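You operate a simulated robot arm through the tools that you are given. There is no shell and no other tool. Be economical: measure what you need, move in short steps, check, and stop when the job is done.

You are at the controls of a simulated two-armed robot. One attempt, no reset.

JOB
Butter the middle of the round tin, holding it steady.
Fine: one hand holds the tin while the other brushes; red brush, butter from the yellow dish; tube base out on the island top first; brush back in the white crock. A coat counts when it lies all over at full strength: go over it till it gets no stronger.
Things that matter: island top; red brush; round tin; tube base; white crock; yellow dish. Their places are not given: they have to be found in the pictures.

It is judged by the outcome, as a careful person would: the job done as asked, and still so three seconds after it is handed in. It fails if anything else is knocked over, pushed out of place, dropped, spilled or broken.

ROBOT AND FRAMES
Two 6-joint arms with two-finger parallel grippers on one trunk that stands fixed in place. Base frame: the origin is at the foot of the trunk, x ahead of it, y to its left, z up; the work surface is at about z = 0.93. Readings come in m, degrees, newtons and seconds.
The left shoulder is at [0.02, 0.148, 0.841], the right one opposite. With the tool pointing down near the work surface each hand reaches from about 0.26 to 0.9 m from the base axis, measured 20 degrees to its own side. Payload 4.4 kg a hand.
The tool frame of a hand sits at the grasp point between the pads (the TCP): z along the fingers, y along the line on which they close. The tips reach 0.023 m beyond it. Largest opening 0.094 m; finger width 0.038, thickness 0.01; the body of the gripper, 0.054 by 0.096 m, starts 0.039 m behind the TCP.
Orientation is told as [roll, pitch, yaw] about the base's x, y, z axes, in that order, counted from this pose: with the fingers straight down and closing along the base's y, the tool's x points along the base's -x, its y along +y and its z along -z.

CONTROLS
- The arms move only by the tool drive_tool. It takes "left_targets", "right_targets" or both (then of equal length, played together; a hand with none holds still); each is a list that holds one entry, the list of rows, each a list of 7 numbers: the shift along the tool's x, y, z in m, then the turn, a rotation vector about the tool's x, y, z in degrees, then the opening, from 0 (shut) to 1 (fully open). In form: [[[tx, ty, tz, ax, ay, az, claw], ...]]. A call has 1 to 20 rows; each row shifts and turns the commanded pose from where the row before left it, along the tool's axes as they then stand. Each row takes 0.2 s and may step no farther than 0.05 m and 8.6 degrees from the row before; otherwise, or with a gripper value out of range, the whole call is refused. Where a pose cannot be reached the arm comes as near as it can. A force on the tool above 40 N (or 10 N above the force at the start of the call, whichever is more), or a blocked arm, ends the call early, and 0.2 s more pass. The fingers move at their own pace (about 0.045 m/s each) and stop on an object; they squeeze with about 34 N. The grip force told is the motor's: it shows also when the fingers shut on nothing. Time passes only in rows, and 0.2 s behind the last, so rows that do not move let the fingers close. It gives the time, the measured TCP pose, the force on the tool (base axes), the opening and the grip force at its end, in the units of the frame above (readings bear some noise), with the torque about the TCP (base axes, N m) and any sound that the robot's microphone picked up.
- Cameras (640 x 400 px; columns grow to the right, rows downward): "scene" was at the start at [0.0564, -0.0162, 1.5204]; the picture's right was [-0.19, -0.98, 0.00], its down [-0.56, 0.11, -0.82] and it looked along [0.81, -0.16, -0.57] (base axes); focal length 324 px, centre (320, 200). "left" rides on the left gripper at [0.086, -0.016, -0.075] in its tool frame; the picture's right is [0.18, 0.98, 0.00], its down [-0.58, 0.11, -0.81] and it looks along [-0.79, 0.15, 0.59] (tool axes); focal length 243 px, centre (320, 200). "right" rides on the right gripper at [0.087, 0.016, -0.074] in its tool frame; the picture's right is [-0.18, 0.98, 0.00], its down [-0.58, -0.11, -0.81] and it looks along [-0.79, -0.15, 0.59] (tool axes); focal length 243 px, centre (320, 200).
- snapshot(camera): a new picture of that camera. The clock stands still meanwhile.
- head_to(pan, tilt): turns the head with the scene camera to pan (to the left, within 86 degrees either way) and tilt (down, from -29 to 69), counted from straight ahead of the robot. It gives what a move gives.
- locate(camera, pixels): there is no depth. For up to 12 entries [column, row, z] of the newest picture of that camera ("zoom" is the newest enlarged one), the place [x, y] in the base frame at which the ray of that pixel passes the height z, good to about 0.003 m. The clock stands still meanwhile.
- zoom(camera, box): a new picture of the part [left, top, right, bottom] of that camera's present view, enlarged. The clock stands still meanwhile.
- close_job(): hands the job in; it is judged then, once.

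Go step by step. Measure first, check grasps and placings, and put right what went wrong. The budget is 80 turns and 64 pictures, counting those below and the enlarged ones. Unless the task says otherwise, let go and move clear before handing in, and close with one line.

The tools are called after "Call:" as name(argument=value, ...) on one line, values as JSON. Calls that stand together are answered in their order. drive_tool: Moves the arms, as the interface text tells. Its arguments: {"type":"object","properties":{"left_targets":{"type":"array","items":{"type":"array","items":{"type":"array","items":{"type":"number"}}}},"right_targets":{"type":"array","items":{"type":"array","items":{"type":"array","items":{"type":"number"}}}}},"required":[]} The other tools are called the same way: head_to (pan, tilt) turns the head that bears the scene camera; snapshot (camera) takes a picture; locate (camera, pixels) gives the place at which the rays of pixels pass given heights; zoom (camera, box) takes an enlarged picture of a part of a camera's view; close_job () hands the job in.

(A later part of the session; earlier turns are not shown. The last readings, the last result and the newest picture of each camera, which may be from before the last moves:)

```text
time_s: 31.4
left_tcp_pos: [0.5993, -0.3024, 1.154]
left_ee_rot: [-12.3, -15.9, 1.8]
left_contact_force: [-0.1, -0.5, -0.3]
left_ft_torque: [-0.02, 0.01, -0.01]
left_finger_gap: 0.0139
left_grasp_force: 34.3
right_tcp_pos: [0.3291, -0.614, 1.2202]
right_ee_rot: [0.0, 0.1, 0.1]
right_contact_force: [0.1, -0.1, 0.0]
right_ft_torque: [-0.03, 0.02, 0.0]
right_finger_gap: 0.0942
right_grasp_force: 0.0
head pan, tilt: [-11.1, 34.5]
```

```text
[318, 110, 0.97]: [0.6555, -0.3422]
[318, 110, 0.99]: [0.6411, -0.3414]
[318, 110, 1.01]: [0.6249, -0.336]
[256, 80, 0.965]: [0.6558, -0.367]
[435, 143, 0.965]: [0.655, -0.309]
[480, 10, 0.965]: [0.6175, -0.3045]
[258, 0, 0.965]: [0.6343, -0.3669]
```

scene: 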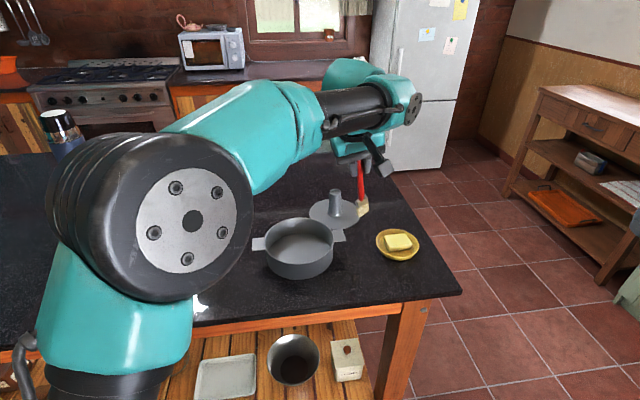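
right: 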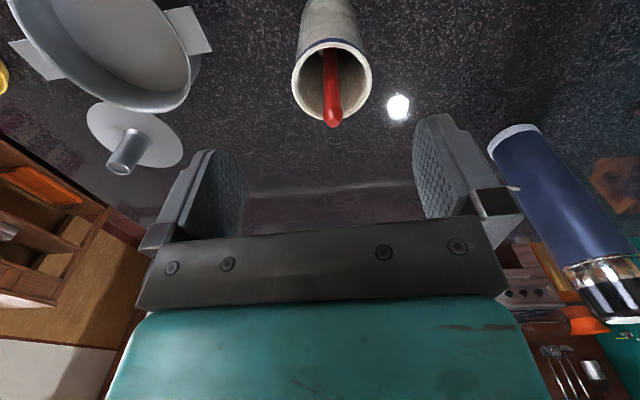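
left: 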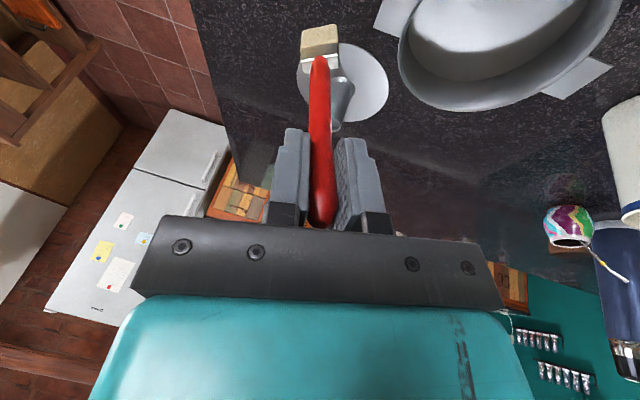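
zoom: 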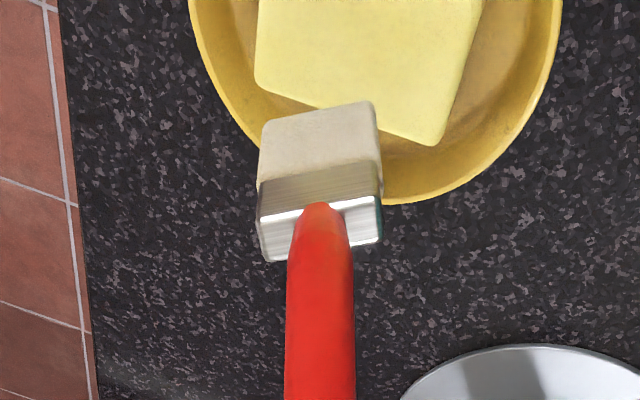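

The tip is near the butter's back edge. I'll shift about 16 mm towards the robot and lower in small steps to contact.

Call:
drive_tool(left_targets=[[[0.0152, 0.0044, -0.0054, 0, 0, 0, 0], [0.0014, 0.001, 0.0047, 0, 0, 0, 0], [0.0014, 0.001, 0.0047, 0, 0, 0, 0], [0, 0, 0, 0, 0, 0, 0]]])

Call:
zoom(camera="scene", box=[350, 180, 450, 270])

```text
time_s: 32.4
left_tcp_pos: [0.5829, -0.2982, 1.1432]
left_ee_rot: [-12.3, -15.9, 1.7]
left_contact_force: [-0.2, -0.2, -0.2]
left_ft_torque: [0.03, 0.02, 0.04]
left_finger_gap: 0.0139
left_grasp_force: 34.8
right_tcp_pos: [0.3285, -0.6147, 1.2209]
right_ee_rot: [-0.1, 0.0, 0.0]
right_contact_force: [1.2, -0.5, -0.1]
right_ft_torque: [0.0, 0.0, -0.01]
right_finger_gap: 0.0941
right_grasp_force: 0.1
head pan, tilt: [-11.1, 34.5]
```

```text
4.44 times, centred on (400, 225) of scene
```

zoom: 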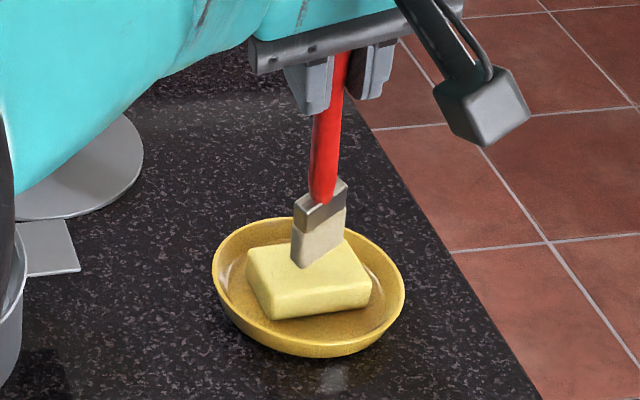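

No contact yet, so I'll lower a few more millimetres.

Call:
drive_tool(left_targets=[[[0.0014, 0.001, 0.0047, 0, 0, 0, 0], [0.0014, 0.001, 0.0047, 0, 0, 0, 0], [0, 0, 0, 0, 0, 0, 0]]])

Call:
zoom(camera="scene", box=[350, 180, 450, 270])

```text
time_s: 33.2
left_tcp_pos: [0.5823, -0.2983, 1.1351]
left_ee_rot: [-12.4, -15.9, 1.7]
left_contact_force: [1.1, -0.3, -0.5]
left_ft_torque: [0.02, 0.01, -0.01]
left_finger_gap: 0.0138
left_grasp_force: 33.9
right_tcp_pos: [0.3271, -0.6148, 1.2202]
right_ee_rot: [0.0, -0.1, 0.0]
right_contact_force: [0.2, -0.5, 0.1]
right_ft_torque: [-0.02, 0.0, 0.02]
right_finger_gap: 0.0937
right_grasp_force: 0.0
head pan, tilt: [-11.1, 34.5]
```

```text
4.44 times, centred on (400, 225) of scene
```

zoom: 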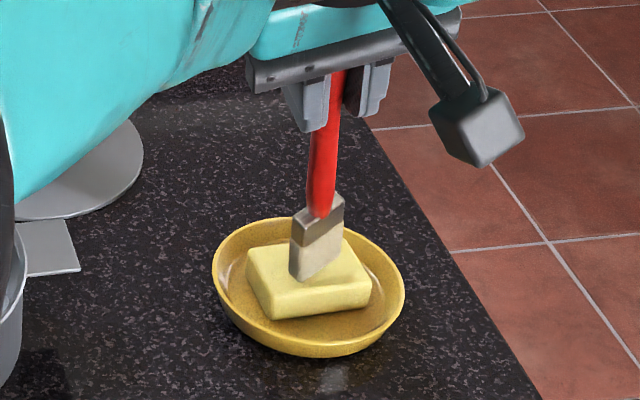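

The bristle end appears at the butter surface but there's no force yet. I'll go 5 mm lower and then stroke.

Call:
drive_tool(left_targets=[[[0.0008, 0.0006, 0.0028, 0, 0, 0, 0], [0.0007, 0.0005, 0.0024, 0, 0, 0, 0], [0, 0, 0, 0, 0, 0, 0]]])

Call:
zoom(camera="left", box=[220, 0, 420, 110])

```text
time_s: 34.0
left_tcp_pos: [0.5822, -0.2975, 1.1305]
left_ee_rot: [-12.4, -16.0, 1.8]
left_contact_force: [-2.2, 1.8, 15.7]
left_ft_torque: [-0.06, -0.29, 0.02]
left_finger_gap: 0.0138
left_grasp_force: 33.9
right_tcp_pos: [0.3276, -0.6142, 1.2214]
right_ee_rot: [0.0, -0.1, 0.0]
right_contact_force: [0.4, 0.4, 0.0]
right_ft_torque: [-0.02, 0.02, -0.01]
right_finger_gap: 0.0942
right_grasp_force: 0.1
head pan, tilt: [-11.1, 34.5]
```

```text
3.20 times, centred on (320, 55) of left
```

zoom: 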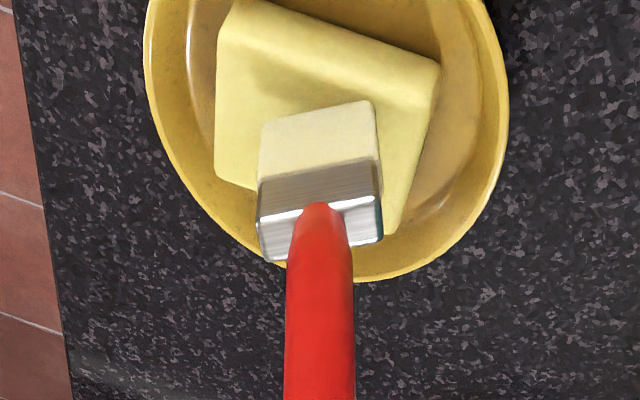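

Contact is 15.7 N and the bristles are tinting yellow. I'll ease off, stroke lightly, and lift clear.

Call:
drive_tool(left_targets=[[[-0.0006, -0.0005, -0.0021, 0, 0, 0, 0], [-0.0001, 0.0049, -0.001, 0, 0, 0, 0], [0.0001, -0.0049, 0.001, 0, 0, 0, 0], [0, 0, 0, 0, 0, 0, 0], [-0.0055, -0.0041, -0.0188, 0, 0, 0, 0], [-0.0082, -0.0062, -0.0282, 0, 0, 0, 0], [-0.0082, -0.0062, -0.0282, 0, 0, 0, 0], [0, 0, 0, 0, 0, 0, 0]]])

Call:
zoom(camera="scene", box=[330, 150, 450, 270])

Call:
zoom(camera="left", box=[220, 0, 420, 110])

```text
time_s: 35.8
left_tcp_pos: [0.5816, -0.2972, 1.2103]
left_ee_rot: [-12.2, -15.9, 1.7]
left_contact_force: [-0.6, -0.7, -0.4]
left_ft_torque: [0.02, -0.02, 0.0]
left_finger_gap: 0.0138
left_grasp_force: 34.0
right_tcp_pos: [0.3269, -0.6151, 1.2212]
right_ee_rot: [0.1, 0.0, 0.0]
right_contact_force: [0.9, -0.1, 0.7]
right_ft_torque: [0.02, 0.01, 0.0]
right_finger_gap: 0.094
right_grasp_force: 0.1
head pan, tilt: [-11.1, 34.5]
```

```text
3.33 times, centred on (390, 210) of scene
```

zoom: 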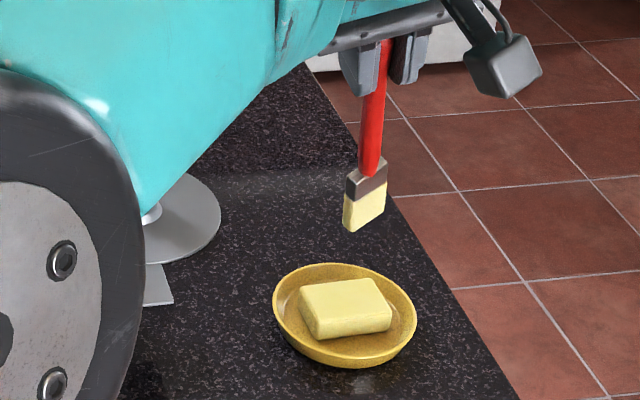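

```text
3.20 times, centred on (320, 55) of left
```

zoom: 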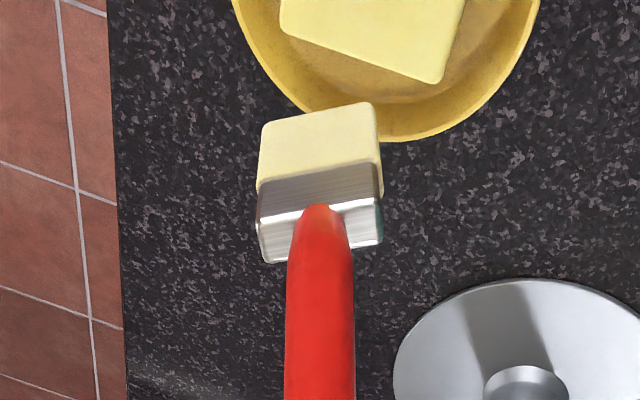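

The brush is loaded and the dish is undisturbed. I'll bring the left hand back over the tin, nearly upright, while the right hand turns to yaw 90° with a 20° outward lean for the right handle.

Call:
drive_tool(left_targets=[[[-0.01065, 0.0375, -0.0122, 0, 0, 0, 0], [-0.01065, 0.0375, -0.0122, 0, 0, 0, 0], [-0.01065, 0.0375, -0.0122, 0, 0, 0, 0], [-0.01065, 0.0375, -0.0122, 0, 0, 0, 0], [-0.01065, 0.0375, -0.0122, 0, 0, 0, 0], [-0.01065, 0.0375, -0.0122, 0, 0, 0, 0], [0, 0, 0, -3, 7, 0, 0], [0, 0, 0, -3, 7, 0, 0], [0, 0, 0, 0, 0, 0, 0], [0, 0, 0, 0, 0, 0, 0], [0, 0, 0, 0, 0, 0, 0], [0, 0, 0, 0, 0, 0, 0], [0, 0, 0, 0, 0, 0, 0], [0, 0, 0, 0, 0, 0, 0], [0, 0, 0, 0, 0, 0, 0]]], right_targets=[[[0, 0, 0, 0, 0, -8.2, 1], [0, 0, 0, 0, 0, -8.2, 1], [0, 0, 0, 0, 0, -8.2, 1], [0, 0, 0, 0, 0, -8.2, 1], [0, 0, 0, 0, 0, -8.2, 1], [0, 0, 0, 0, 0, -8.2, 1], [0, 0, 0, 0, 0, -8.2, 1], [0, 0, 0, 0, 0, -8.2, 1], [0, 0, 0, 0, 0, -8.2, 1], [0, 0, 0, 0, 0, -8.2, 1], [0, 0, 0, 0, 0, -8, 1], [0, 0, 0, 0, -6.67, 0, 1], [0, 0, 0, 0, -6.67, 0, 1], [0, 0, 0, 0, -6.66, 0, 1], [0, 0, 0, 0, 0, 0, 1]]])

Call:
snapshot(camera="scene")

Call:
snapshot(camera="left")

```text
time_s: 39.0
left_tcp_pos: [0.6297, -0.059, 1.2512]
left_ee_rot: [-5.8, -2.1, -0.4]
left_contact_force: [0.7, 0.4, -0.5]
left_ft_torque: [-0.01, -0.03, 0.0]
left_finger_gap: 0.0139
left_grasp_force: 34.0
right_tcp_pos: [0.3286, -0.616, 1.2195]
right_ee_rot: [0.0, -20.1, 90.0]
right_contact_force: [-0.5, 0.1, 1.3]
right_ft_torque: [-0.03, 0.03, 0.02]
right_finger_gap: 0.0941
right_grasp_force: 0.1
head pan, tilt: [-11.1, 34.5]
```

```text
26 pictures are left
```

scene: 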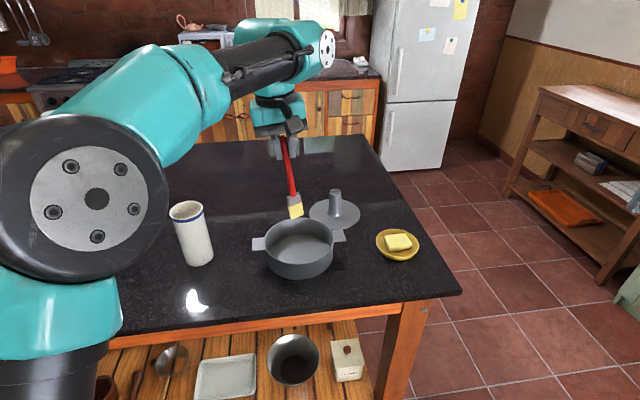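

```text
25 pictures are left
```

left: 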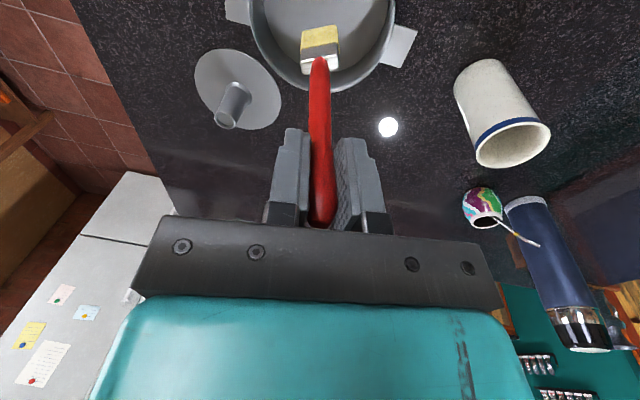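

The pose is good, with the bristle over the tin. I'll locate the right handle accurately.

Call:
locate(camera="scene", pixels=[[338.6, 235, 0.96], [338.6, 235, 0.97], [338.6, 235, 0.98], [332.2, 229.5, 0.97], [341.6, 228.6, 0.97], [346.3, 240.1, 0.97], [334.4, 241.7, 0.97]])

Call:
zoom(camera="scene", box=[240, 180, 360, 290])

```text
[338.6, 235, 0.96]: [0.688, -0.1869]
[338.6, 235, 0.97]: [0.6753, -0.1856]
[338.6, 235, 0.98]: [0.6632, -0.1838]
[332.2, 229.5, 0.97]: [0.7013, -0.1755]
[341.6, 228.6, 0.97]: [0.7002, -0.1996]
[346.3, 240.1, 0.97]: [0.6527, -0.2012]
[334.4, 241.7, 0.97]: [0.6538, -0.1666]
```

```text
3.64 times, centred on (300, 235) of scene
```

zoom: 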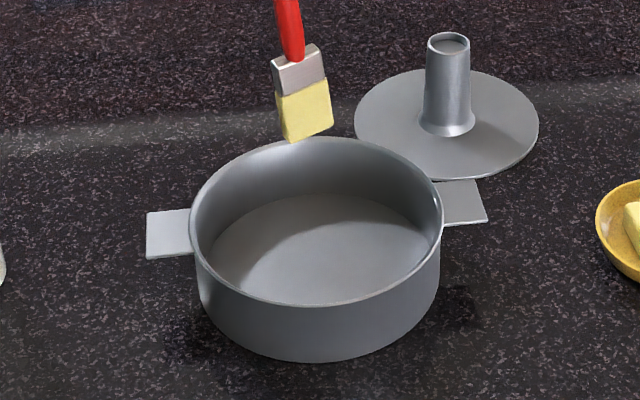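

Handle centre: about (0.652, -0.187, 0.985). I'll bring the right hand to a pre-grasp 12 cm back along its leaned axis.

Call:
drive_tool(right_targets=[[[-0.02655, -0.02695, 0.0209, 0, 0, 0, 1], [-0.02655, -0.02695, 0.0209, 0, 0, 0, 1], [-0.02655, -0.02695, 0.0209, 0, 0, 0, 1], [-0.02655, -0.02695, 0.0209, 0, 0, 0, 1], [-0.02655, -0.02695, 0.0209, 0, 0, 0, 1], [-0.02655, -0.02695, 0.0209, 0, 0, 0, 1], [-0.02655, -0.02695, 0.0209, 0, 0, 0, 1], [-0.02655, -0.02695, 0.0209, 0, 0, 0, 1], [-0.02655, -0.02695, 0.0209, 0, 0, 0, 1], [-0.02655, -0.02695, 0.0209, 0, 0, 0, 1], [-0.02655, -0.02695, 0.0209, 0, 0, 0, 1], [-0.02655, -0.02695, 0.0209, 0, 0, 0, 1], [0, 0, 0, 0, 0, 0, 1]]])

Call:
snapshot(camera="right")

Call:
snapshot(camera="scene")

```text
time_s: 41.8
left_tcp_pos: [0.6303, -0.059, 1.2507]
left_ee_rot: [-6.0, -2.1, -0.5]
left_contact_force: [-0.2, 0.3, 0.4]
left_ft_torque: [0.03, 0.0, -0.02]
left_finger_gap: 0.0139
left_grasp_force: 34.1
right_tcp_pos: [0.6542, -0.2321, 1.0944]
right_ee_rot: [0.0, -20.0, 90.0]
right_contact_force: [-0.8, 0.1, 0.1]
right_ft_torque: [0.0, -0.03, 0.0]
right_finger_gap: 0.094
right_grasp_force: 0.2
head pan, tilt: [-11.1, 34.5]
```

```text
23 pictures are left
```

right: 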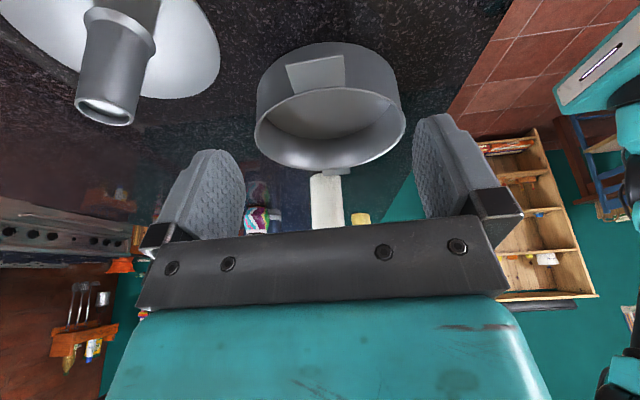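

```text
22 pictures are left
```

scene: 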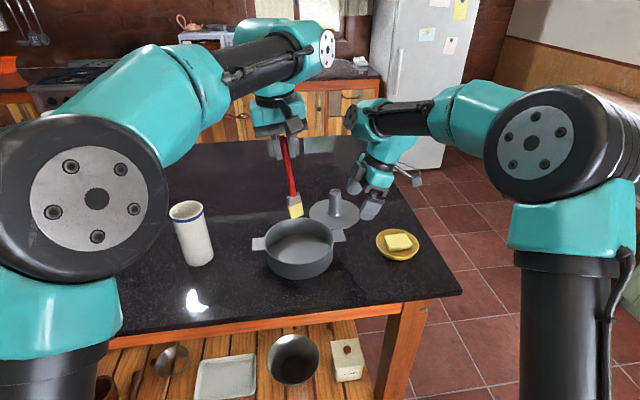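

Call:
locate(camera="right", pixels=[[317, 75, 0.97], [317, 75, 0.98], [317, 75, 0.99], [286, 68, 0.98], [343, 54, 0.98], [346, 85, 0.98], [292, 92, 0.98], [255, 140, 0.99], [405, 120, 0.99]])

```text
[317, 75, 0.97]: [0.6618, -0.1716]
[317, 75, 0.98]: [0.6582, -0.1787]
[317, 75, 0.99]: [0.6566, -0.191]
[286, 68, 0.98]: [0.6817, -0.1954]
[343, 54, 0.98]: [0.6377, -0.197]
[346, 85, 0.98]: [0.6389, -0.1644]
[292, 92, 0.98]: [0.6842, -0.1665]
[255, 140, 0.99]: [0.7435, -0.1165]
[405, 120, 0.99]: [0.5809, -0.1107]
```

Both views agree: handle at (0.659, -0.183, 0.983). I'll descend along the tool axis and grip.

Call:
drive_tool(right_targets=[[[-0.0019, -0.005, 0.0247, 0, 0, 0, 1], [0, 0, 0.0247, 0, 0, 0, 1], [0, 0, 0.0247, 0, 0, 0, 1], [0, 0, 0.0247, 0, 0, 0, 1], [0, 0, 0.0247, 0, 0, 0, 1], [0, 0, 0, 0, 0, 0, 1]]])

Call:
zoom(camera="scene", box=[270, 170, 430, 280])

```text
time_s: 43.2
left_tcp_pos: [0.6298, -0.0596, 1.2507]
left_ee_rot: [-6.0, -2.1, -0.5]
left_contact_force: [-0.2, 0.6, -0.3]
left_ft_torque: [0.0, 0.03, -0.03]
left_finger_gap: 0.0139
left_grasp_force: 33.9
right_tcp_pos: [0.6581, -0.1893, 0.9771]
right_ee_rot: [0.0, -20.0, 90.0]
right_contact_force: [-0.6, -0.7, 0.0]
right_ft_torque: [0.0, -0.01, -0.02]
right_finger_gap: 0.0942
right_grasp_force: 0.2
head pan, tilt: [-11.1, 34.5]
```

```text
3.64 times, centred on (350, 225) of scene
```

zoom: 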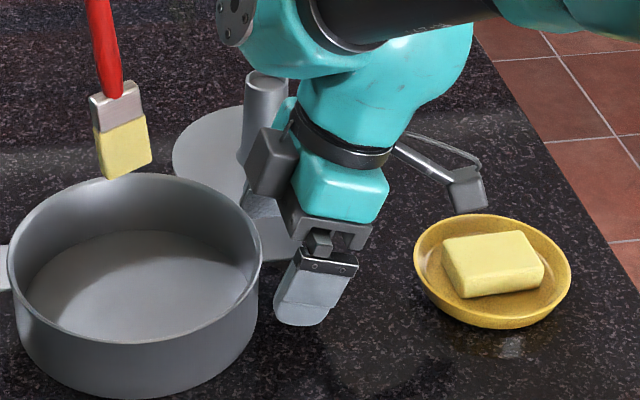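

The fingers straddle the handle without contact. Closing now.

Call:
drive_tool(right_targets=[[[0, 0, 0, 0, 0, 0, 0.6], [0, 0, 0, 0, 0, 0, 0.5], [0, 0, 0, 0, 0, 0, 0.3], [0, 0, 0, 0, 0, 0, 0], [0, 0, 0, 0, 0, 0, 0], [0, 0, 0, 0, 0, 0, 0]]])

Call:
zoom(camera="scene", box=[240, 170, 400, 280])

Call:
snapshot(camera="left")

```text
time_s: 44.6
left_tcp_pos: [0.6296, -0.0598, 1.252]
left_ee_rot: [-5.9, -2.1, -0.5]
left_contact_force: [0.5, 0.3, -1.7]
left_ft_torque: [0.0, 0.01, -0.02]
left_finger_gap: 0.0139
left_grasp_force: 33.3
right_tcp_pos: [0.6565, -0.1884, 0.978]
right_ee_rot: [-0.1, -20.0, 90.1]
right_contact_force: [0.0, -0.1, 0.8]
right_ft_torque: [0.0, -0.06, -0.01]
right_finger_gap: 0.0444
right_grasp_force: 33.5
head pan, tilt: [-11.1, 34.5]
```

```text
3.64 times, centred on (320, 225) of scene
```

zoom: 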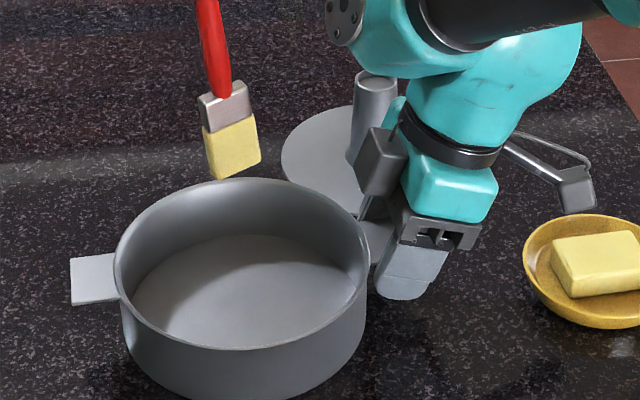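

```text
19 pictures are left
```

left: 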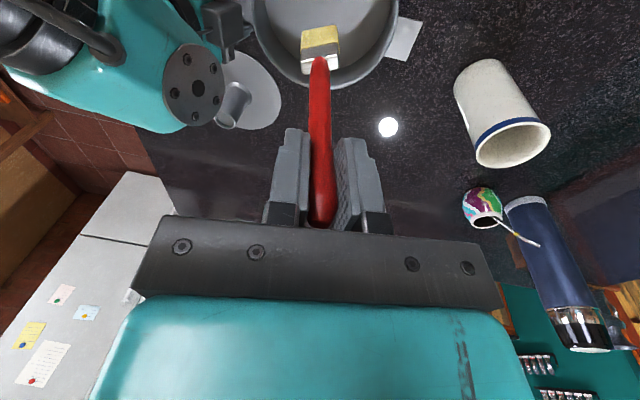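

The tin handle is held with a 0.044 m gap. Before lowering I'll check where the right wrist's flange sits relative to the left gripper's path.

Call:
locate(camera="left", pixels=[[193, 83, 1.05], [193, 83, 1.1], [193, 83, 1.15], [222, 60, 1.05], [240, 30, 1.0], [240, 30, 1.05], [319, 28, 1.085], [319, 45, 1.085]])

Call:
locate(camera="scene", pixels=[[326, 173, 1.05], [326, 173, 1.1], [326, 173, 1.15], [336, 214, 1.0], [336, 214, 1.05], [294, 216, 1.085], [296, 217, 1.085]])

```text
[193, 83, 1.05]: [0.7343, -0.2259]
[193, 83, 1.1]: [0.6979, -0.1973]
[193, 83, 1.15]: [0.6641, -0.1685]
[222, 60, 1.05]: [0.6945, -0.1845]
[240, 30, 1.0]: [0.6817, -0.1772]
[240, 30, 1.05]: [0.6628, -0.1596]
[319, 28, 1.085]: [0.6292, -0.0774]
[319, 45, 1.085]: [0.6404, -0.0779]
```

```text
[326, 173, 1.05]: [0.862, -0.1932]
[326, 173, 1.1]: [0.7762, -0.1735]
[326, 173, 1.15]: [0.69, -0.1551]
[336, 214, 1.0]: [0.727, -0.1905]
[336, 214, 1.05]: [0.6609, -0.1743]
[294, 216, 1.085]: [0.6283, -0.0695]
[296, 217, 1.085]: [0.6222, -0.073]
```

The right wrist's flange sits near (0.65, -0.155, 1.175), so the left gripper needs to be narrow in y. I'll yaw the left hand by -90°, which puts the brush width along x and the camera away, and lean the wrist a further 9° to +y.

Call:
drive_tool(left_targets=[[[0, 0, 0, 0, 0, 8.2, 0], [0, 0, 0, 0, 0, 8.2, 0], [0, 0, 0, 0, 0, 8.2, 0], [0, 0, 0, 0, 0, 8.2, 0], [0, 0, 0, 0, 0, 8.2, 0], [0, 0, 0, 0, 0, 8.2, 0], [0, 0, 0, 0, 0, 8.2, 0], [0, 0, 0, 0, 0, 8.2, 0], [0, 0, 0, 0, 0, 8.2, 0], [0, 0, 0, 0, 0, 8.2, 0], [0, 0, 0, 0, 0, 8, 0], [0, 0, 0, 0, -4.5, 0, 0], [0, 0, 0, 0, -4.5, 0, 0], [0, 0, 0, 0, 0, 0, 0]]])

Call:
snapshot(camera="scene")

Call:
snapshot(camera="left")

```text
time_s: 47.6
left_tcp_pos: [0.6301, -0.0596, 1.2527]
left_ee_rot: [2.2, -15.0, -91.1]
left_contact_force: [-0.4, 0.4, 0.1]
left_ft_torque: [0.03, 0.0, 0.05]
left_finger_gap: 0.014
left_grasp_force: 34.0
right_tcp_pos: [0.658, -0.1874, 0.9775]
right_ee_rot: [0.0, -20.0, 90.0]
right_contact_force: [-0.4, -0.3, 0.7]
right_ft_torque: [-0.01, 0.01, 0.03]
right_finger_gap: 0.0443
right_grasp_force: 34.2
head pan, tilt: [-11.1, 34.5]
```

```text
18 pictures are left
```

scene: 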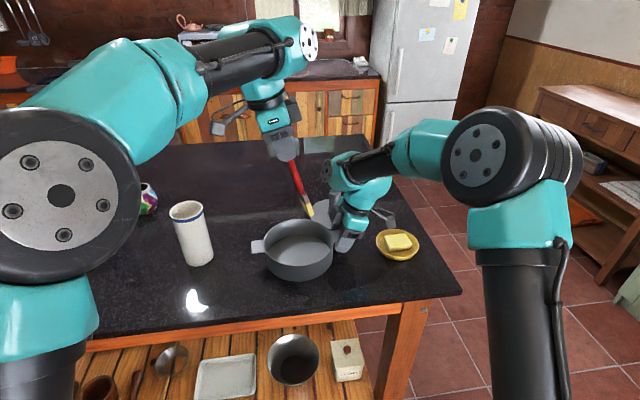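

```text
17 pictures are left
```

left: 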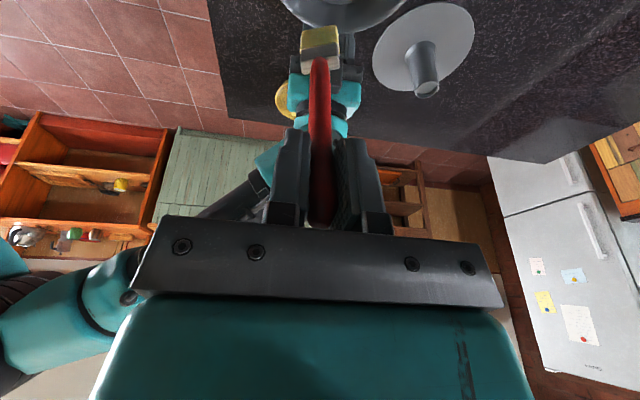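

Call:
locate(camera="scene", pixels=[[309.5, 215, 1.08], [309.5, 215, 1.09], [309.5, 215, 1.1]])

Call:
locate(camera="left", pixels=[[320, 28, 1.08], [320, 28, 1.09], [320, 28, 1.1]])

Call:
zoom(camera="scene", box=[240, 140, 380, 285])

```text
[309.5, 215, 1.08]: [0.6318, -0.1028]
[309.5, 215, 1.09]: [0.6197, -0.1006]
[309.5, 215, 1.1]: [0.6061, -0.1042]
```

```text
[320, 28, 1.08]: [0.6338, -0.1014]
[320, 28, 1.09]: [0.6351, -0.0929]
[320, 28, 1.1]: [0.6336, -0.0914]
```

```text
2.76 times, centred on (310, 212) of scene
```

zoom: 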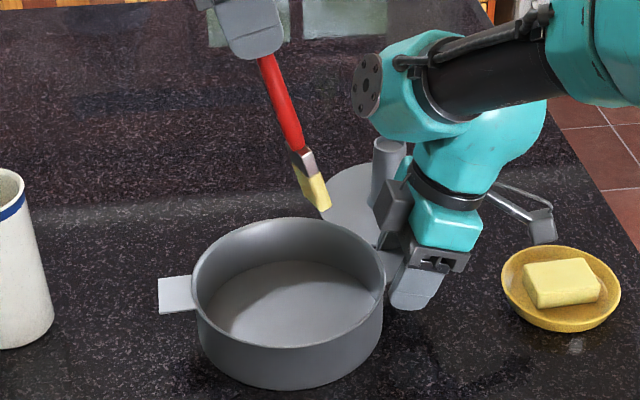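

The tip is at (0.633, -0.1015, 1.08), an offset from TCP of (0.003, -0.042, -0.172). I'll move over the tin's middle and descend to about 1 cm above the floor.

Call:
drive_tool(left_targets=[[[0.01457, 0.0067, 0.0309, 0, 0, 0, 0], [0.01457, 0.0067, 0.0309, 0, 0, 0, 0], [0.01457, 0.0067, 0.0309, 0, 0, 0, 0], [0.0026, -0.0004, 0.0097, 0, 0, 0, 0], [0.0026, -0.0004, 0.0097, 0, 0, 0, 0], [0.0026, -0.0004, 0.0097, 0, 0, 0, 0], [0, 0, 0, 0, 0, 0, 0]]])

Call:
zoom(camera="scene", box=[240, 150, 380, 285])

```text
time_s: 49.2
left_tcp_pos: [0.655, -0.042, 1.1203]
left_ee_rot: [2.2, -14.9, -91.1]
left_contact_force: [0.3, 0.5, -0.6]
left_ft_torque: [0.0, -0.06, 0.0]
left_finger_gap: 0.0141
left_grasp_force: 34.2
right_tcp_pos: [0.6562, -0.1884, 0.9778]
right_ee_rot: [0.0, -20.1, 90.0]
right_contact_force: [-1.3, -0.1, 0.6]
right_ft_torque: [-0.07, 0.04, 0.06]
right_finger_gap: 0.0443
right_grasp_force: 33.7
head pan, tilt: [-11.1, 34.5]
```

```text
2.96 times, centred on (310, 218) of scene
```

zoom: 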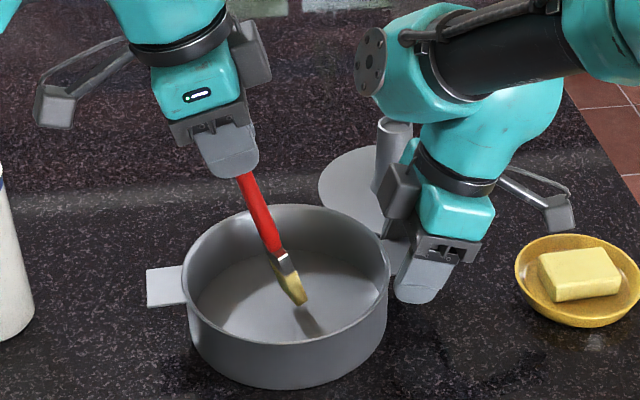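

Call:
locate(camera="zoom", pixels=[[300, 303, 0.94], [300, 303, 0.95], [188, 270, 0.99], [390, 268, 0.99], [288, 207, 0.99], [288, 345, 0.99]])

Call:
drive_tool(left_targets=[[[0.0013, -0.0002, 0.0048, 0, 0, 0, 0], [0.0008, -0.0001, 0.0029, 0, 0, 0, 0], [0.0005, -0.0001, 0.0019, 0, 0, 0, 0], [0, 0, 0, 0, 0, 0, 0]]])

```text
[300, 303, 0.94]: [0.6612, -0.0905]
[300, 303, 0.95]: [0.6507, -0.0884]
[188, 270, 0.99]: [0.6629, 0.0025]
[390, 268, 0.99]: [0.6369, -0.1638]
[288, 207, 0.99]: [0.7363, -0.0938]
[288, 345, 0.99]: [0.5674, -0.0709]
```

```text
time_s: 50.2
left_tcp_pos: [0.6547, -0.0421, 1.1113]
left_ee_rot: [2.2, -15.0, -91.1]
left_contact_force: [0.2, 0.3, 1.1]
left_ft_torque: [-0.02, -0.04, 0.01]
left_finger_gap: 0.0142
left_grasp_force: 33.9
right_tcp_pos: [0.6573, -0.1879, 0.9781]
right_ee_rot: [0.0, -20.1, 89.9]
right_contact_force: [-0.5, -0.6, 0.7]
right_ft_torque: [-0.01, -0.02, 0.09]
right_finger_gap: 0.0443
right_grasp_force: 34.0
head pan, tilt: [-11.1, 34.5]
```

No floor contact yet at TCP z 1.111. I'll continue down in small steps.

Call:
drive_tool(left_targets=[[[0.0008, -0.0001, 0.0029, 0, 0, 0, 0], [0.0005, -0.0001, 0.0019, 0, 0, 0, 0], [0, 0, 0, 0, 0, 0, 0]]])

```text
time_s: 51.0
left_tcp_pos: [0.6536, -0.0416, 1.1069]
left_ee_rot: [2.2, -15.0, -91.1]
left_contact_force: [0.2, -1.1, 5.8]
left_ft_torque: [-0.19, -0.04, -0.01]
left_finger_gap: 0.0137
left_grasp_force: 33.7
right_tcp_pos: [0.6574, -0.1889, 0.9766]
right_ee_rot: [0.0, -20.1, 90.0]
right_contact_force: [1.6, -0.5, -0.2]
right_ft_torque: [-0.03, 0.05, 0.03]
right_finger_gap: 0.0443
right_grasp_force: 34.2
head pan, tilt: [-11.1, 34.5]
```

Contact is 5.8 N. I'll stroke along y through the centre, ±4 cm, then look.

Call:
drive_tool(left_targets=[[[0.01256, -0.0001, -0.0034, 0, 0, 0, 0], [0.01256, -0.0001, -0.0034, 0, 0, 0, 0], [0.01256, -0.0001, -0.0034, 0, 0, 0, 0], [-0.01256, 0.0001, 0.0034, 0, 0, 0, 0], [-0.01256, 0.0001, 0.0034, 0, 0, 0, 0], [-0.01256, 0.0001, 0.0034, 0, 0, 0, 0], [-0.01256, 0.0001, 0.0034, 0, 0, 0, 0], [-0.01256, 0.0001, 0.0034, 0, 0, 0, 0], [-0.01256, 0.0001, 0.0034, 0, 0, 0, 0], [0.01256, -0.0001, -0.0034, 0, 0, 0, 0], [0.01256, -0.0001, -0.0034, 0, 0, 0, 0], [0.01256, -0.0001, -0.0034, 0, 0, 0, 0], [0, 0, 0, 0, 0, 0, 0]]])

Call:
zoom(camera="scene", box=[250, 200, 350, 290])

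```text
time_s: 53.8
left_tcp_pos: [0.6537, -0.0433, 1.1065]
left_ee_rot: [2.2, -14.9, -91.1]
left_contact_force: [-0.6, -0.5, 3.5]
left_ft_torque: [-0.22, -0.11, 0.0]
left_finger_gap: 0.0138
left_grasp_force: 34.3
right_tcp_pos: [0.6586, -0.1877, 0.9768]
right_ee_rot: [-0.1, -20.1, 90.0]
right_contact_force: [0.2, 0.7, -0.1]
right_ft_torque: [0.06, -0.01, 0.0]
right_finger_gap: 0.0446
right_grasp_force: 34.1
head pan, tilt: [-11.1, 34.5]
```

```text
4.44 times, centred on (300, 245) of scene
```

zoom: 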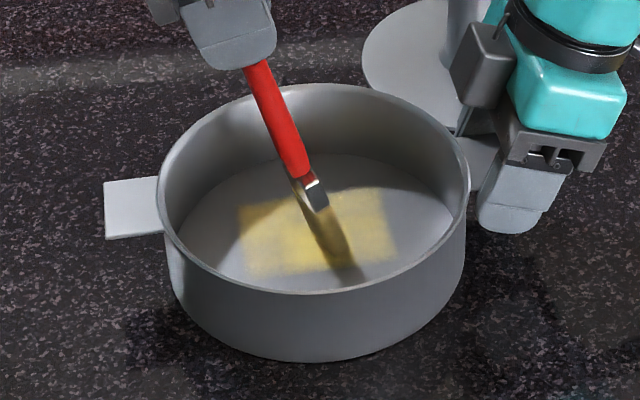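

Butter is going on, with a patch at (240–395, 190–275). I'll do the lane 2 cm farther back, then go over the centre again.

Call:
drive_tool(left_targets=[[[0.0004, 0.02, 0.0007, 0, 0, 0, 0], [0.01884, -0.0002, -0.0051, 0, 0, 0, 0], [0.01884, -0.0002, -0.0051, 0, 0, 0, 0], [-0.01884, 0.0002, 0.0051, 0, 0, 0, 0], [-0.01884, 0.0002, 0.0051, 0, 0, 0, 0], [-0.01884, 0.0002, 0.0051, 0, 0, 0, 0], [-0.01884, 0.0002, 0.0051, 0, 0, 0, 0], [0.01884, -0.0002, -0.0051, 0, 0, 0, 0], [0.01884, -0.0002, -0.0051, 0, 0, 0, 0], [-0.0008, -0.04, -0.0014, 0, 0, 0, 0], [0.01884, -0.0002, -0.0051, 0, 0, 0, 0], [0.01884, -0.0002, -0.0051, 0, 0, 0, 0], [-0.01884, 0.0002, 0.0051, 0, 0, 0, 0], [-0.01884, 0.0002, 0.0051, 0, 0, 0, 0], [-0.01884, 0.0002, 0.0051, 0, 0, 0, 0], [-0.01884, 0.0002, 0.0051, 0, 0, 0, 0], [0.01884, -0.0002, -0.0051, 0, 0, 0, 0], [0.01884, -0.0002, -0.0051, 0, 0, 0, 0], [0.0004, 0.02, 0.0007, 0, 0, 0, 0], [0, 0, 0, 0, 0, 0, 0]]])

Call:
zoom(camera="scene", box=[250, 200, 350, 290])

```text
time_s: 58.0
left_tcp_pos: [0.6533, -0.0418, 1.1066]
left_ee_rot: [2.3, -14.8, -91.3]
left_contact_force: [0.1, -0.5, 0.0]
left_ft_torque: [0.03, 0.0, 0.01]
left_finger_gap: 0.0137
left_grasp_force: 34.3
right_tcp_pos: [0.658, -0.189, 0.9791]
right_ee_rot: [0.0, -19.9, 90.0]
right_contact_force: [-0.7, -1.4, -0.6]
right_ft_torque: [0.09, 0.03, 0.06]
right_finger_gap: 0.0444
right_grasp_force: 34.2
head pan, tilt: [-11.1, 34.5]
```

```text
4.44 times, centred on (300, 245) of scene
```

zoom: 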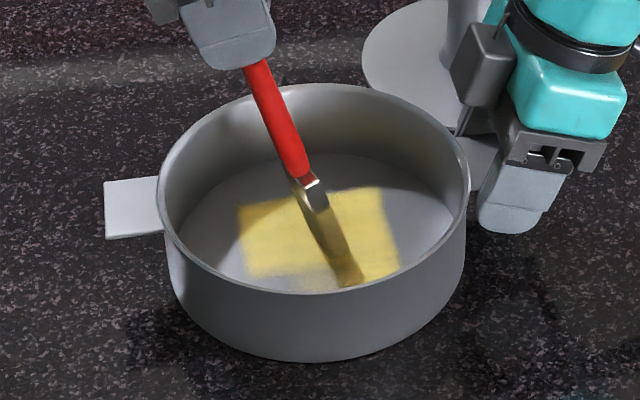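

The coat is stronger, but the contact force has dropped to about 0. I'll map the patch's edges and press 2 mm lower for more passes over all three lanes.

Call:
locate(camera="zoom", pixels=[[240, 205, 0.935], [380, 190, 0.935], [250, 273, 0.935], [398, 268, 0.935], [335, 290, 0.935], [325, 275, 0.935]])

Call:
drive_tool(left_targets=[[[0.0005, -0.0001, 0.0019, 0, 0, 0, 0], [0.01884, -0.0002, -0.0051, 0, 0, 0, 0], [0.01884, -0.0002, -0.0051, 0, 0, 0, 0], [-0.01884, 0.0002, 0.0051, 0, 0, 0, 0], [-0.01884, 0.0002, 0.0051, 0, 0, 0, 0], [-0.01884, 0.0002, 0.0051, 0, 0, 0, 0], [-0.01884, 0.0002, 0.0051, 0, 0, 0, 0], [-0.0004, -0.02, -0.0007, 0, 0, 0, 0], [0.01884, -0.0002, -0.0051, 0, 0, 0, 0], [0.01884, -0.0002, -0.0051, 0, 0, 0, 0], [0.01884, -0.0002, -0.0051, 0, 0, 0, 0], [0.01884, -0.0002, -0.0051, 0, 0, 0, 0], [-0.01884, 0.0002, 0.0051, 0, 0, 0, 0], [-0.01884, 0.0002, 0.0051, 0, 0, 0, 0], [-0.01884, 0.0002, 0.0051, 0, 0, 0, 0], [-0.01884, 0.0002, 0.0051, 0, 0, 0, 0], [0.01884, -0.0002, -0.0051, 0, 0, 0, 0], [0.01884, -0.0002, -0.0051, 0, 0, 0, 0], [0, 0, 0, 0, 0, 0, 0]]])

Call:
zoom(camera="scene", box=[250, 200, 350, 290])

```text
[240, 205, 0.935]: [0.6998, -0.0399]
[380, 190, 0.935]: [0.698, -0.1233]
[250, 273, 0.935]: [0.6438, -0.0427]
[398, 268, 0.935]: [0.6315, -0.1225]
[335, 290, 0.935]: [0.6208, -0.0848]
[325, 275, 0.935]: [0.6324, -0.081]
```

```text
time_s: 62.0
left_tcp_pos: [0.6323, -0.0426, 1.1049]
left_ee_rot: [2.3, -14.9, -91.1]
left_contact_force: [0.8, 0.4, -0.6]
left_ft_torque: [0.02, 0.0, 0.01]
left_finger_gap: 0.0137
left_grasp_force: 33.9
right_tcp_pos: [0.6576, -0.1866, 0.9787]
right_ee_rot: [-0.1, -19.9, 90.0]
right_contact_force: [-0.8, 0.1, 1.2]
right_ft_torque: [0.16, -0.01, -0.01]
right_finger_gap: 0.0443
right_grasp_force: 33.9
head pan, tilt: [-11.1, 34.5]
```

```text
4.44 times, centred on (300, 245) of scene
```

zoom: 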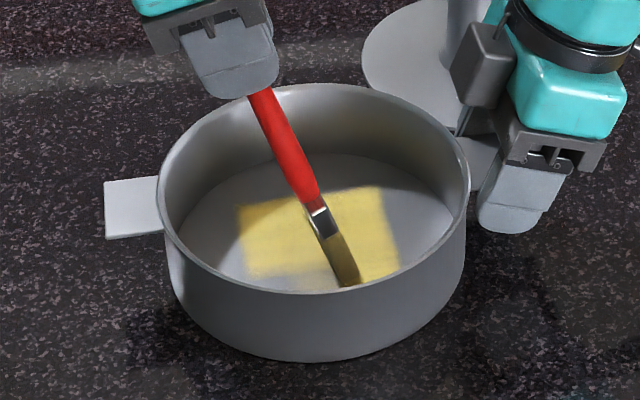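

The near lane lost contact; the brush probably slid slightly in the grip. I'll lower until there's force again here.

Call:
drive_tool(left_targets=[[[0.0005, -0.0001, 0.0019, 0, 0, 0, 0], [0.0003, 0, 0.001, 0, 0, 0, 0], [0, 0, 0, 0, 0, 0, 0]]])

```text
time_s: 62.8
left_tcp_pos: [0.6337, -0.0419, 1.103]
left_ee_rot: [2.3, -14.9, -91.1]
left_contact_force: [-3.5, 4.2, 25.1]
left_ft_torque: [-0.39, 0.22, -0.1]
left_finger_gap: 0.0138
left_grasp_force: 34.5
right_tcp_pos: [0.6583, -0.189, 0.9781]
right_ee_rot: [-0.1, -20.0, 90.0]
right_contact_force: [5.5, -3.6, -2.9]
right_ft_torque: [-0.04, 0.01, -0.21]
right_finger_gap: 0.0444
right_grasp_force: 33.9
head pan, tilt: [-11.1, 34.5]
```

That's 25 N, too firm. I'll ease up 1.3 mm and stroke the near lanes.

Call:
drive_tool(left_targets=[[[-0.0003, 0, -0.0013, 0, 0, 0, 0], [0.01884, -0.0002, -0.0051, 0, 0, 0, 0], [0.01884, -0.0002, -0.0051, 0, 0, 0, 0], [-0.01884, 0.0002, 0.0051, 0, 0, 0, 0], [-0.01884, 0.0002, 0.0051, 0, 0, 0, 0], [-0.01884, 0.0002, 0.0051, 0, 0, 0, 0], [-0.01884, 0.0002, 0.0051, 0, 0, 0, 0], [-0.0002, -0.01, -0.0003, 0, 0, 0, 0], [0.01884, -0.0002, -0.0051, 0, 0, 0, 0], [0.01884, -0.0002, -0.0051, 0, 0, 0, 0], [0.01884, -0.0002, -0.0051, 0, 0, 0, 0], [0.01884, -0.0002, -0.0051, 0, 0, 0, 0], [0.0002, 0.01, 0.0003, 0, 0, 0, 0], [-0.01884, 0.0002, 0.0051, 0, 0, 0, 0], [-0.01884, 0.0002, 0.0051, 0, 0, 0, 0], [-0.01884, 0.0002, 0.0051, 0, 0, 0, 0], [-0.01884, 0.0002, 0.0051, 0, 0, 0, 0], [0.01884, -0.0002, -0.0051, 0, 0, 0, 0], [0.01884, -0.0002, -0.0051, 0, 0, 0, 0]]])

Call:
zoom(camera="scene", box=[250, 200, 350, 290])

```text
time_s: 66.8
left_tcp_pos: [0.6357, -0.0429, 1.1013]
left_ee_rot: [2.2, -14.8, -91.1]
left_contact_force: [0.0, -1.0, 0.4]
left_ft_torque: [0.02, 0.01, 0.04]
left_finger_gap: 0.0137
left_grasp_force: 33.9
right_tcp_pos: [0.6569, -0.1877, 0.9782]
right_ee_rot: [0.0, -20.0, 90.0]
right_contact_force: [0.4, 1.1, 1.3]
right_ft_torque: [-0.11, 0.04, 0.0]
right_finger_gap: 0.0441
right_grasp_force: 34.2
head pan, tilt: [-11.1, 34.5]
```

```text
4.44 times, centred on (300, 245) of scene
```

zoom: 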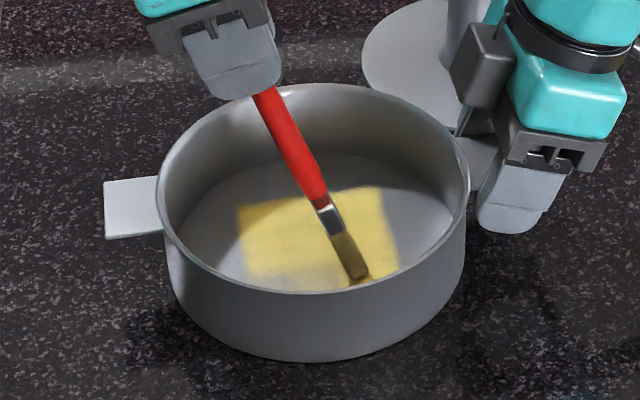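

The force is back to zero; the brush is pivoting a little in the grip. I'll locate the bristle tip and the patch corners.

Call:
locate(camera="zoom", pixels=[[355, 280, 0.936], [348, 284, 0.936], [366, 276, 0.936], [248, 275, 0.935], [300, 290, 0.935], [398, 268, 0.935], [240, 207, 0.935]])

Call:
snapshot(camera="left")

```text
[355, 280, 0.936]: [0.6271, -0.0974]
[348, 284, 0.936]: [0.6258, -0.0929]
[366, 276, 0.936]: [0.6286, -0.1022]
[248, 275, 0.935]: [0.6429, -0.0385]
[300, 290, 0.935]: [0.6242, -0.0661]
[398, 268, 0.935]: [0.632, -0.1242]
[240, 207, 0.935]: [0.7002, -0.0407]
```

```text
10 pictures are left
```

left: 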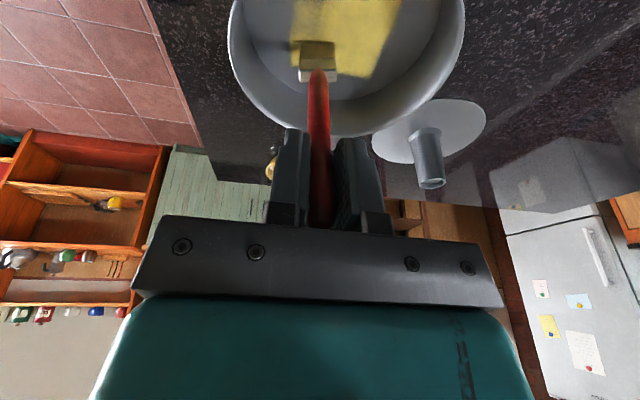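

I'll lift the brush 6 cm and look at the whole coat.

Call:
drive_tool(left_targets=[[[-0.0078, 0.0011, -0.029, 0, 0, 0, 0], [-0.0078, 0.0011, -0.029, 0, 0, 0, 0], [0.0386, -0.0004, -0.0104, 0, 0, 0, 0], [0, 0, 0, 0, 0, 0, 0]]])

Call:
zoom(camera="scene", box=[255, 200, 345, 290])

Call:
zoom(camera="left", box=[230, 0, 470, 130])

```text
time_s: 67.8
left_tcp_pos: [0.6327, -0.0017, 1.1647]
left_ee_rot: [2.1, -14.8, -91.0]
left_contact_force: [-0.1, -0.2, -0.3]
left_ft_torque: [0.0, 0.0, 0.02]
left_finger_gap: 0.014
left_grasp_force: 34.5
right_tcp_pos: [0.6585, -0.1877, 0.9788]
right_ee_rot: [0.0, -20.0, 90.0]
right_contact_force: [-0.1, -1.2, 0.9]
right_ft_torque: [-0.09, 0.01, -0.02]
right_finger_gap: 0.0445
right_grasp_force: 34.1
head pan, tilt: [-11.1, 34.5]
```

```text
4.44 times, centred on (300, 245) of scene
```

zoom: 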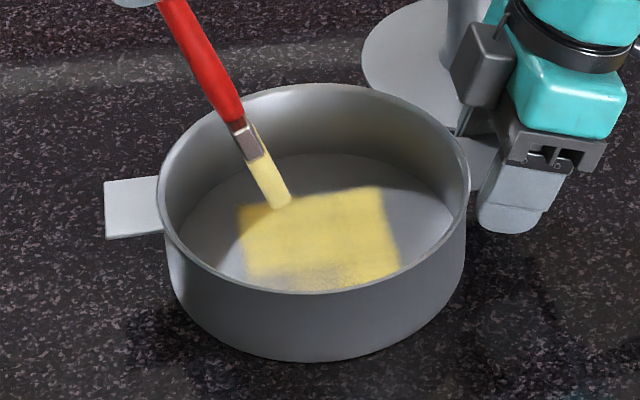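

```text
2.67 times, centred on (350, 65) of left
```

zoom: 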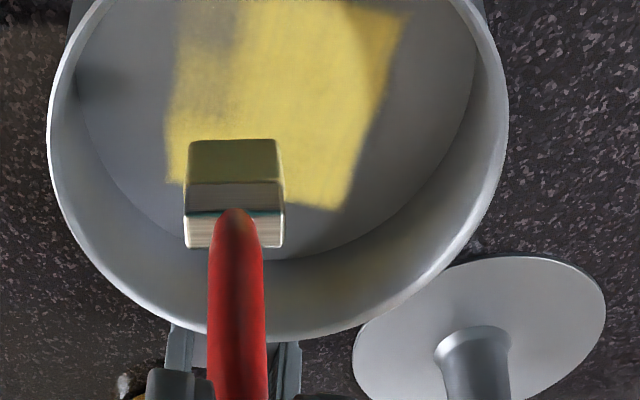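

Call:
locate(camera="zoom", pixels=[[165, 180, 0.935], [340, 210, 0.935], [405, 12, 0.935], [180, 2, 0.935], [237, 20, 0.935], [235, 140, 0.97], [48, 130, 0.99], [508, 130, 0.99], [240, 338, 0.99]])

```text
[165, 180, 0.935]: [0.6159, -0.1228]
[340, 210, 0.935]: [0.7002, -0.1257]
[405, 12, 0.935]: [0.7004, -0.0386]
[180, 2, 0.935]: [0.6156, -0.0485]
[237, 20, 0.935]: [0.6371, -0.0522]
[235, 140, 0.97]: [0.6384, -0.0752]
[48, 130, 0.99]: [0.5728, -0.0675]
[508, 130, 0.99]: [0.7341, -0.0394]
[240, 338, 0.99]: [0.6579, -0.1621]
```

The coat fills a sharp 85 mm square centred at (0.658, -0.082). The near strip (x 0.616–0.64) is still weak. I'll go down onto its +y end and find contact.

Call:
drive_tool(left_targets=[[[0.0143, -0.0052, 0.027, 0, 0, 0, 0], [0.0143, -0.0051, 0.0271, 0, 0, 0, 0], [0.0003, 0, 0.001, 0, 0, 0, 0], [0.0003, 0, 0.001, 0, 0, 0, 0], [0, 0, 0, 0, 0, 0, 0]]])

```text
time_s: 69.0
left_tcp_pos: [0.6255, 0.0124, 1.1014]
left_ee_rot: [2.2, -14.9, -91.2]
left_contact_force: [-1.1, 0.1, 5.6]
left_ft_torque: [-0.16, -0.01, -0.03]
left_finger_gap: 0.0137
left_grasp_force: 34.5
right_tcp_pos: [0.6576, -0.1875, 0.9787]
right_ee_rot: [0.0, -20.1, 90.0]
right_contact_force: [1.0, -0.7, -0.4]
right_ft_torque: [-0.16, 0.06, -0.08]
right_finger_gap: 0.0444
right_grasp_force: 34.3
head pan, tilt: [-11.1, 34.5]
```

Contact is 5.6 N. I'll stroke the near strip.

Call:
drive_tool(left_targets=[[[-0.01594, 0.00016, 0.0044, 0, 0, 0, 0], [-0.01594, 0.00016, 0.0044, 0, 0, 0, 0], [-0.01594, 0.00016, 0.0044, 0, 0, 0, 0], [-0.01594, 0.00016, 0.0044, 0, 0, 0, 0], [-0.01594, 0.00016, 0.0044, 0, 0, 0, 0], [0.01594, -0.00016, -0.0042, 0, 0, 0, 0], [0.01594, -0.00016, -0.0042, 0, 0, 0, 0], [0.01594, -0.00016, -0.0042, 0, 0, 0, 0], [0.01594, -0.00016, -0.0042, 0, 0, 0, 0], [0.01594, -0.00016, -0.0042, 0, 0, 0, 0], [0.0002, 0.012, 0.0004, 0, 0, 0, 0], [-0.01594, 0.00016, 0.0044, 0, 0, 0, 0], [-0.01594, 0.00016, 0.0044, 0, 0, 0, 0], [-0.01594, 0.00016, 0.0044, 0, 0, 0, 0], [-0.01594, 0.00016, 0.0044, 0, 0, 0, 0], [-0.01594, 0.00016, 0.0044, 0, 0, 0, 0]]])

Call:
zoom(camera="scene", box=[255, 200, 345, 290])

```text
time_s: 72.4
left_tcp_pos: [0.6401, -0.0708, 1.098]
left_ee_rot: [2.2, -14.9, -91.0]
left_contact_force: [-0.1, -0.1, 0.5]
left_ft_torque: [-0.01, -0.01, 0.04]
left_finger_gap: 0.0137
left_grasp_force: 33.8
right_tcp_pos: [0.6581, -0.1876, 0.9767]
right_ee_rot: [0.1, -20.0, 90.0]
right_contact_force: [-0.4, 1.1, 0.6]
right_ft_torque: [0.12, -0.1, 0.02]
right_finger_gap: 0.0446
right_grasp_force: 34.4
head pan, tilt: [-11.1, 34.5]
```

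```text
4.44 times, centred on (300, 245) of scene
```

zoom: 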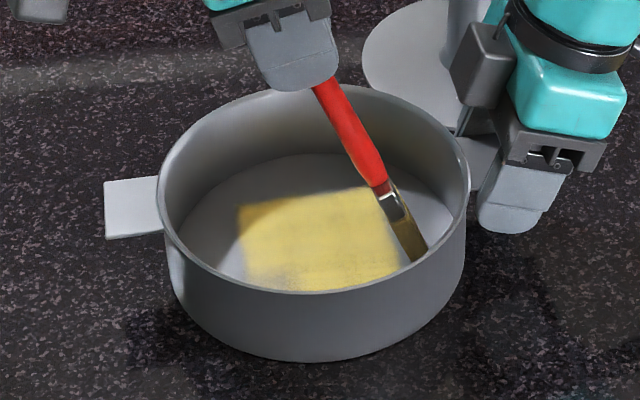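

Much fuller; only the near-left corner and near edge look thin. I'll keep going over those with slight downward compensation.

Call:
drive_tool(left_targets=[[[0.0004, 0, 0.0014, 0, 0, 0, 0], [0.01497, -0.00015, -0.0039, 0, 0, 0, 0], [0.01497, -0.00015, -0.0039, 0, 0, 0, 0], [0.01497, -0.00015, -0.0039, 0, 0, 0, 0], [0.01497, -0.00015, -0.0039, 0, 0, 0, 0], [0.01497, -0.00015, -0.0039, 0, 0, 0, 0], [0.01497, -0.00015, -0.0039, 0, 0, 0, 0], [-0.0003, -0.014, -0.0005, 0, 0, 0, 0], [0, 0, 0, 0, 0, 0, 0]]])

```text
time_s: 74.4
left_tcp_pos: [0.6237, 0.0228, 1.0966]
left_ee_rot: [2.2, -14.9, -91.0]
left_contact_force: [2.3, 2.0, 9.1]
left_ft_torque: [-0.04, -0.4, 0.14]
left_finger_gap: 0.014
left_grasp_force: 34.4
right_tcp_pos: [0.6579, -0.1886, 0.978]
right_ee_rot: [0.0, -20.0, 90.0]
right_contact_force: [-0.6, 0.0, 1.2]
right_ft_torque: [0.04, 0.0, 0.15]
right_finger_gap: 0.0445
right_grasp_force: 34.0
head pan, tilt: [-11.1, 34.5]
```

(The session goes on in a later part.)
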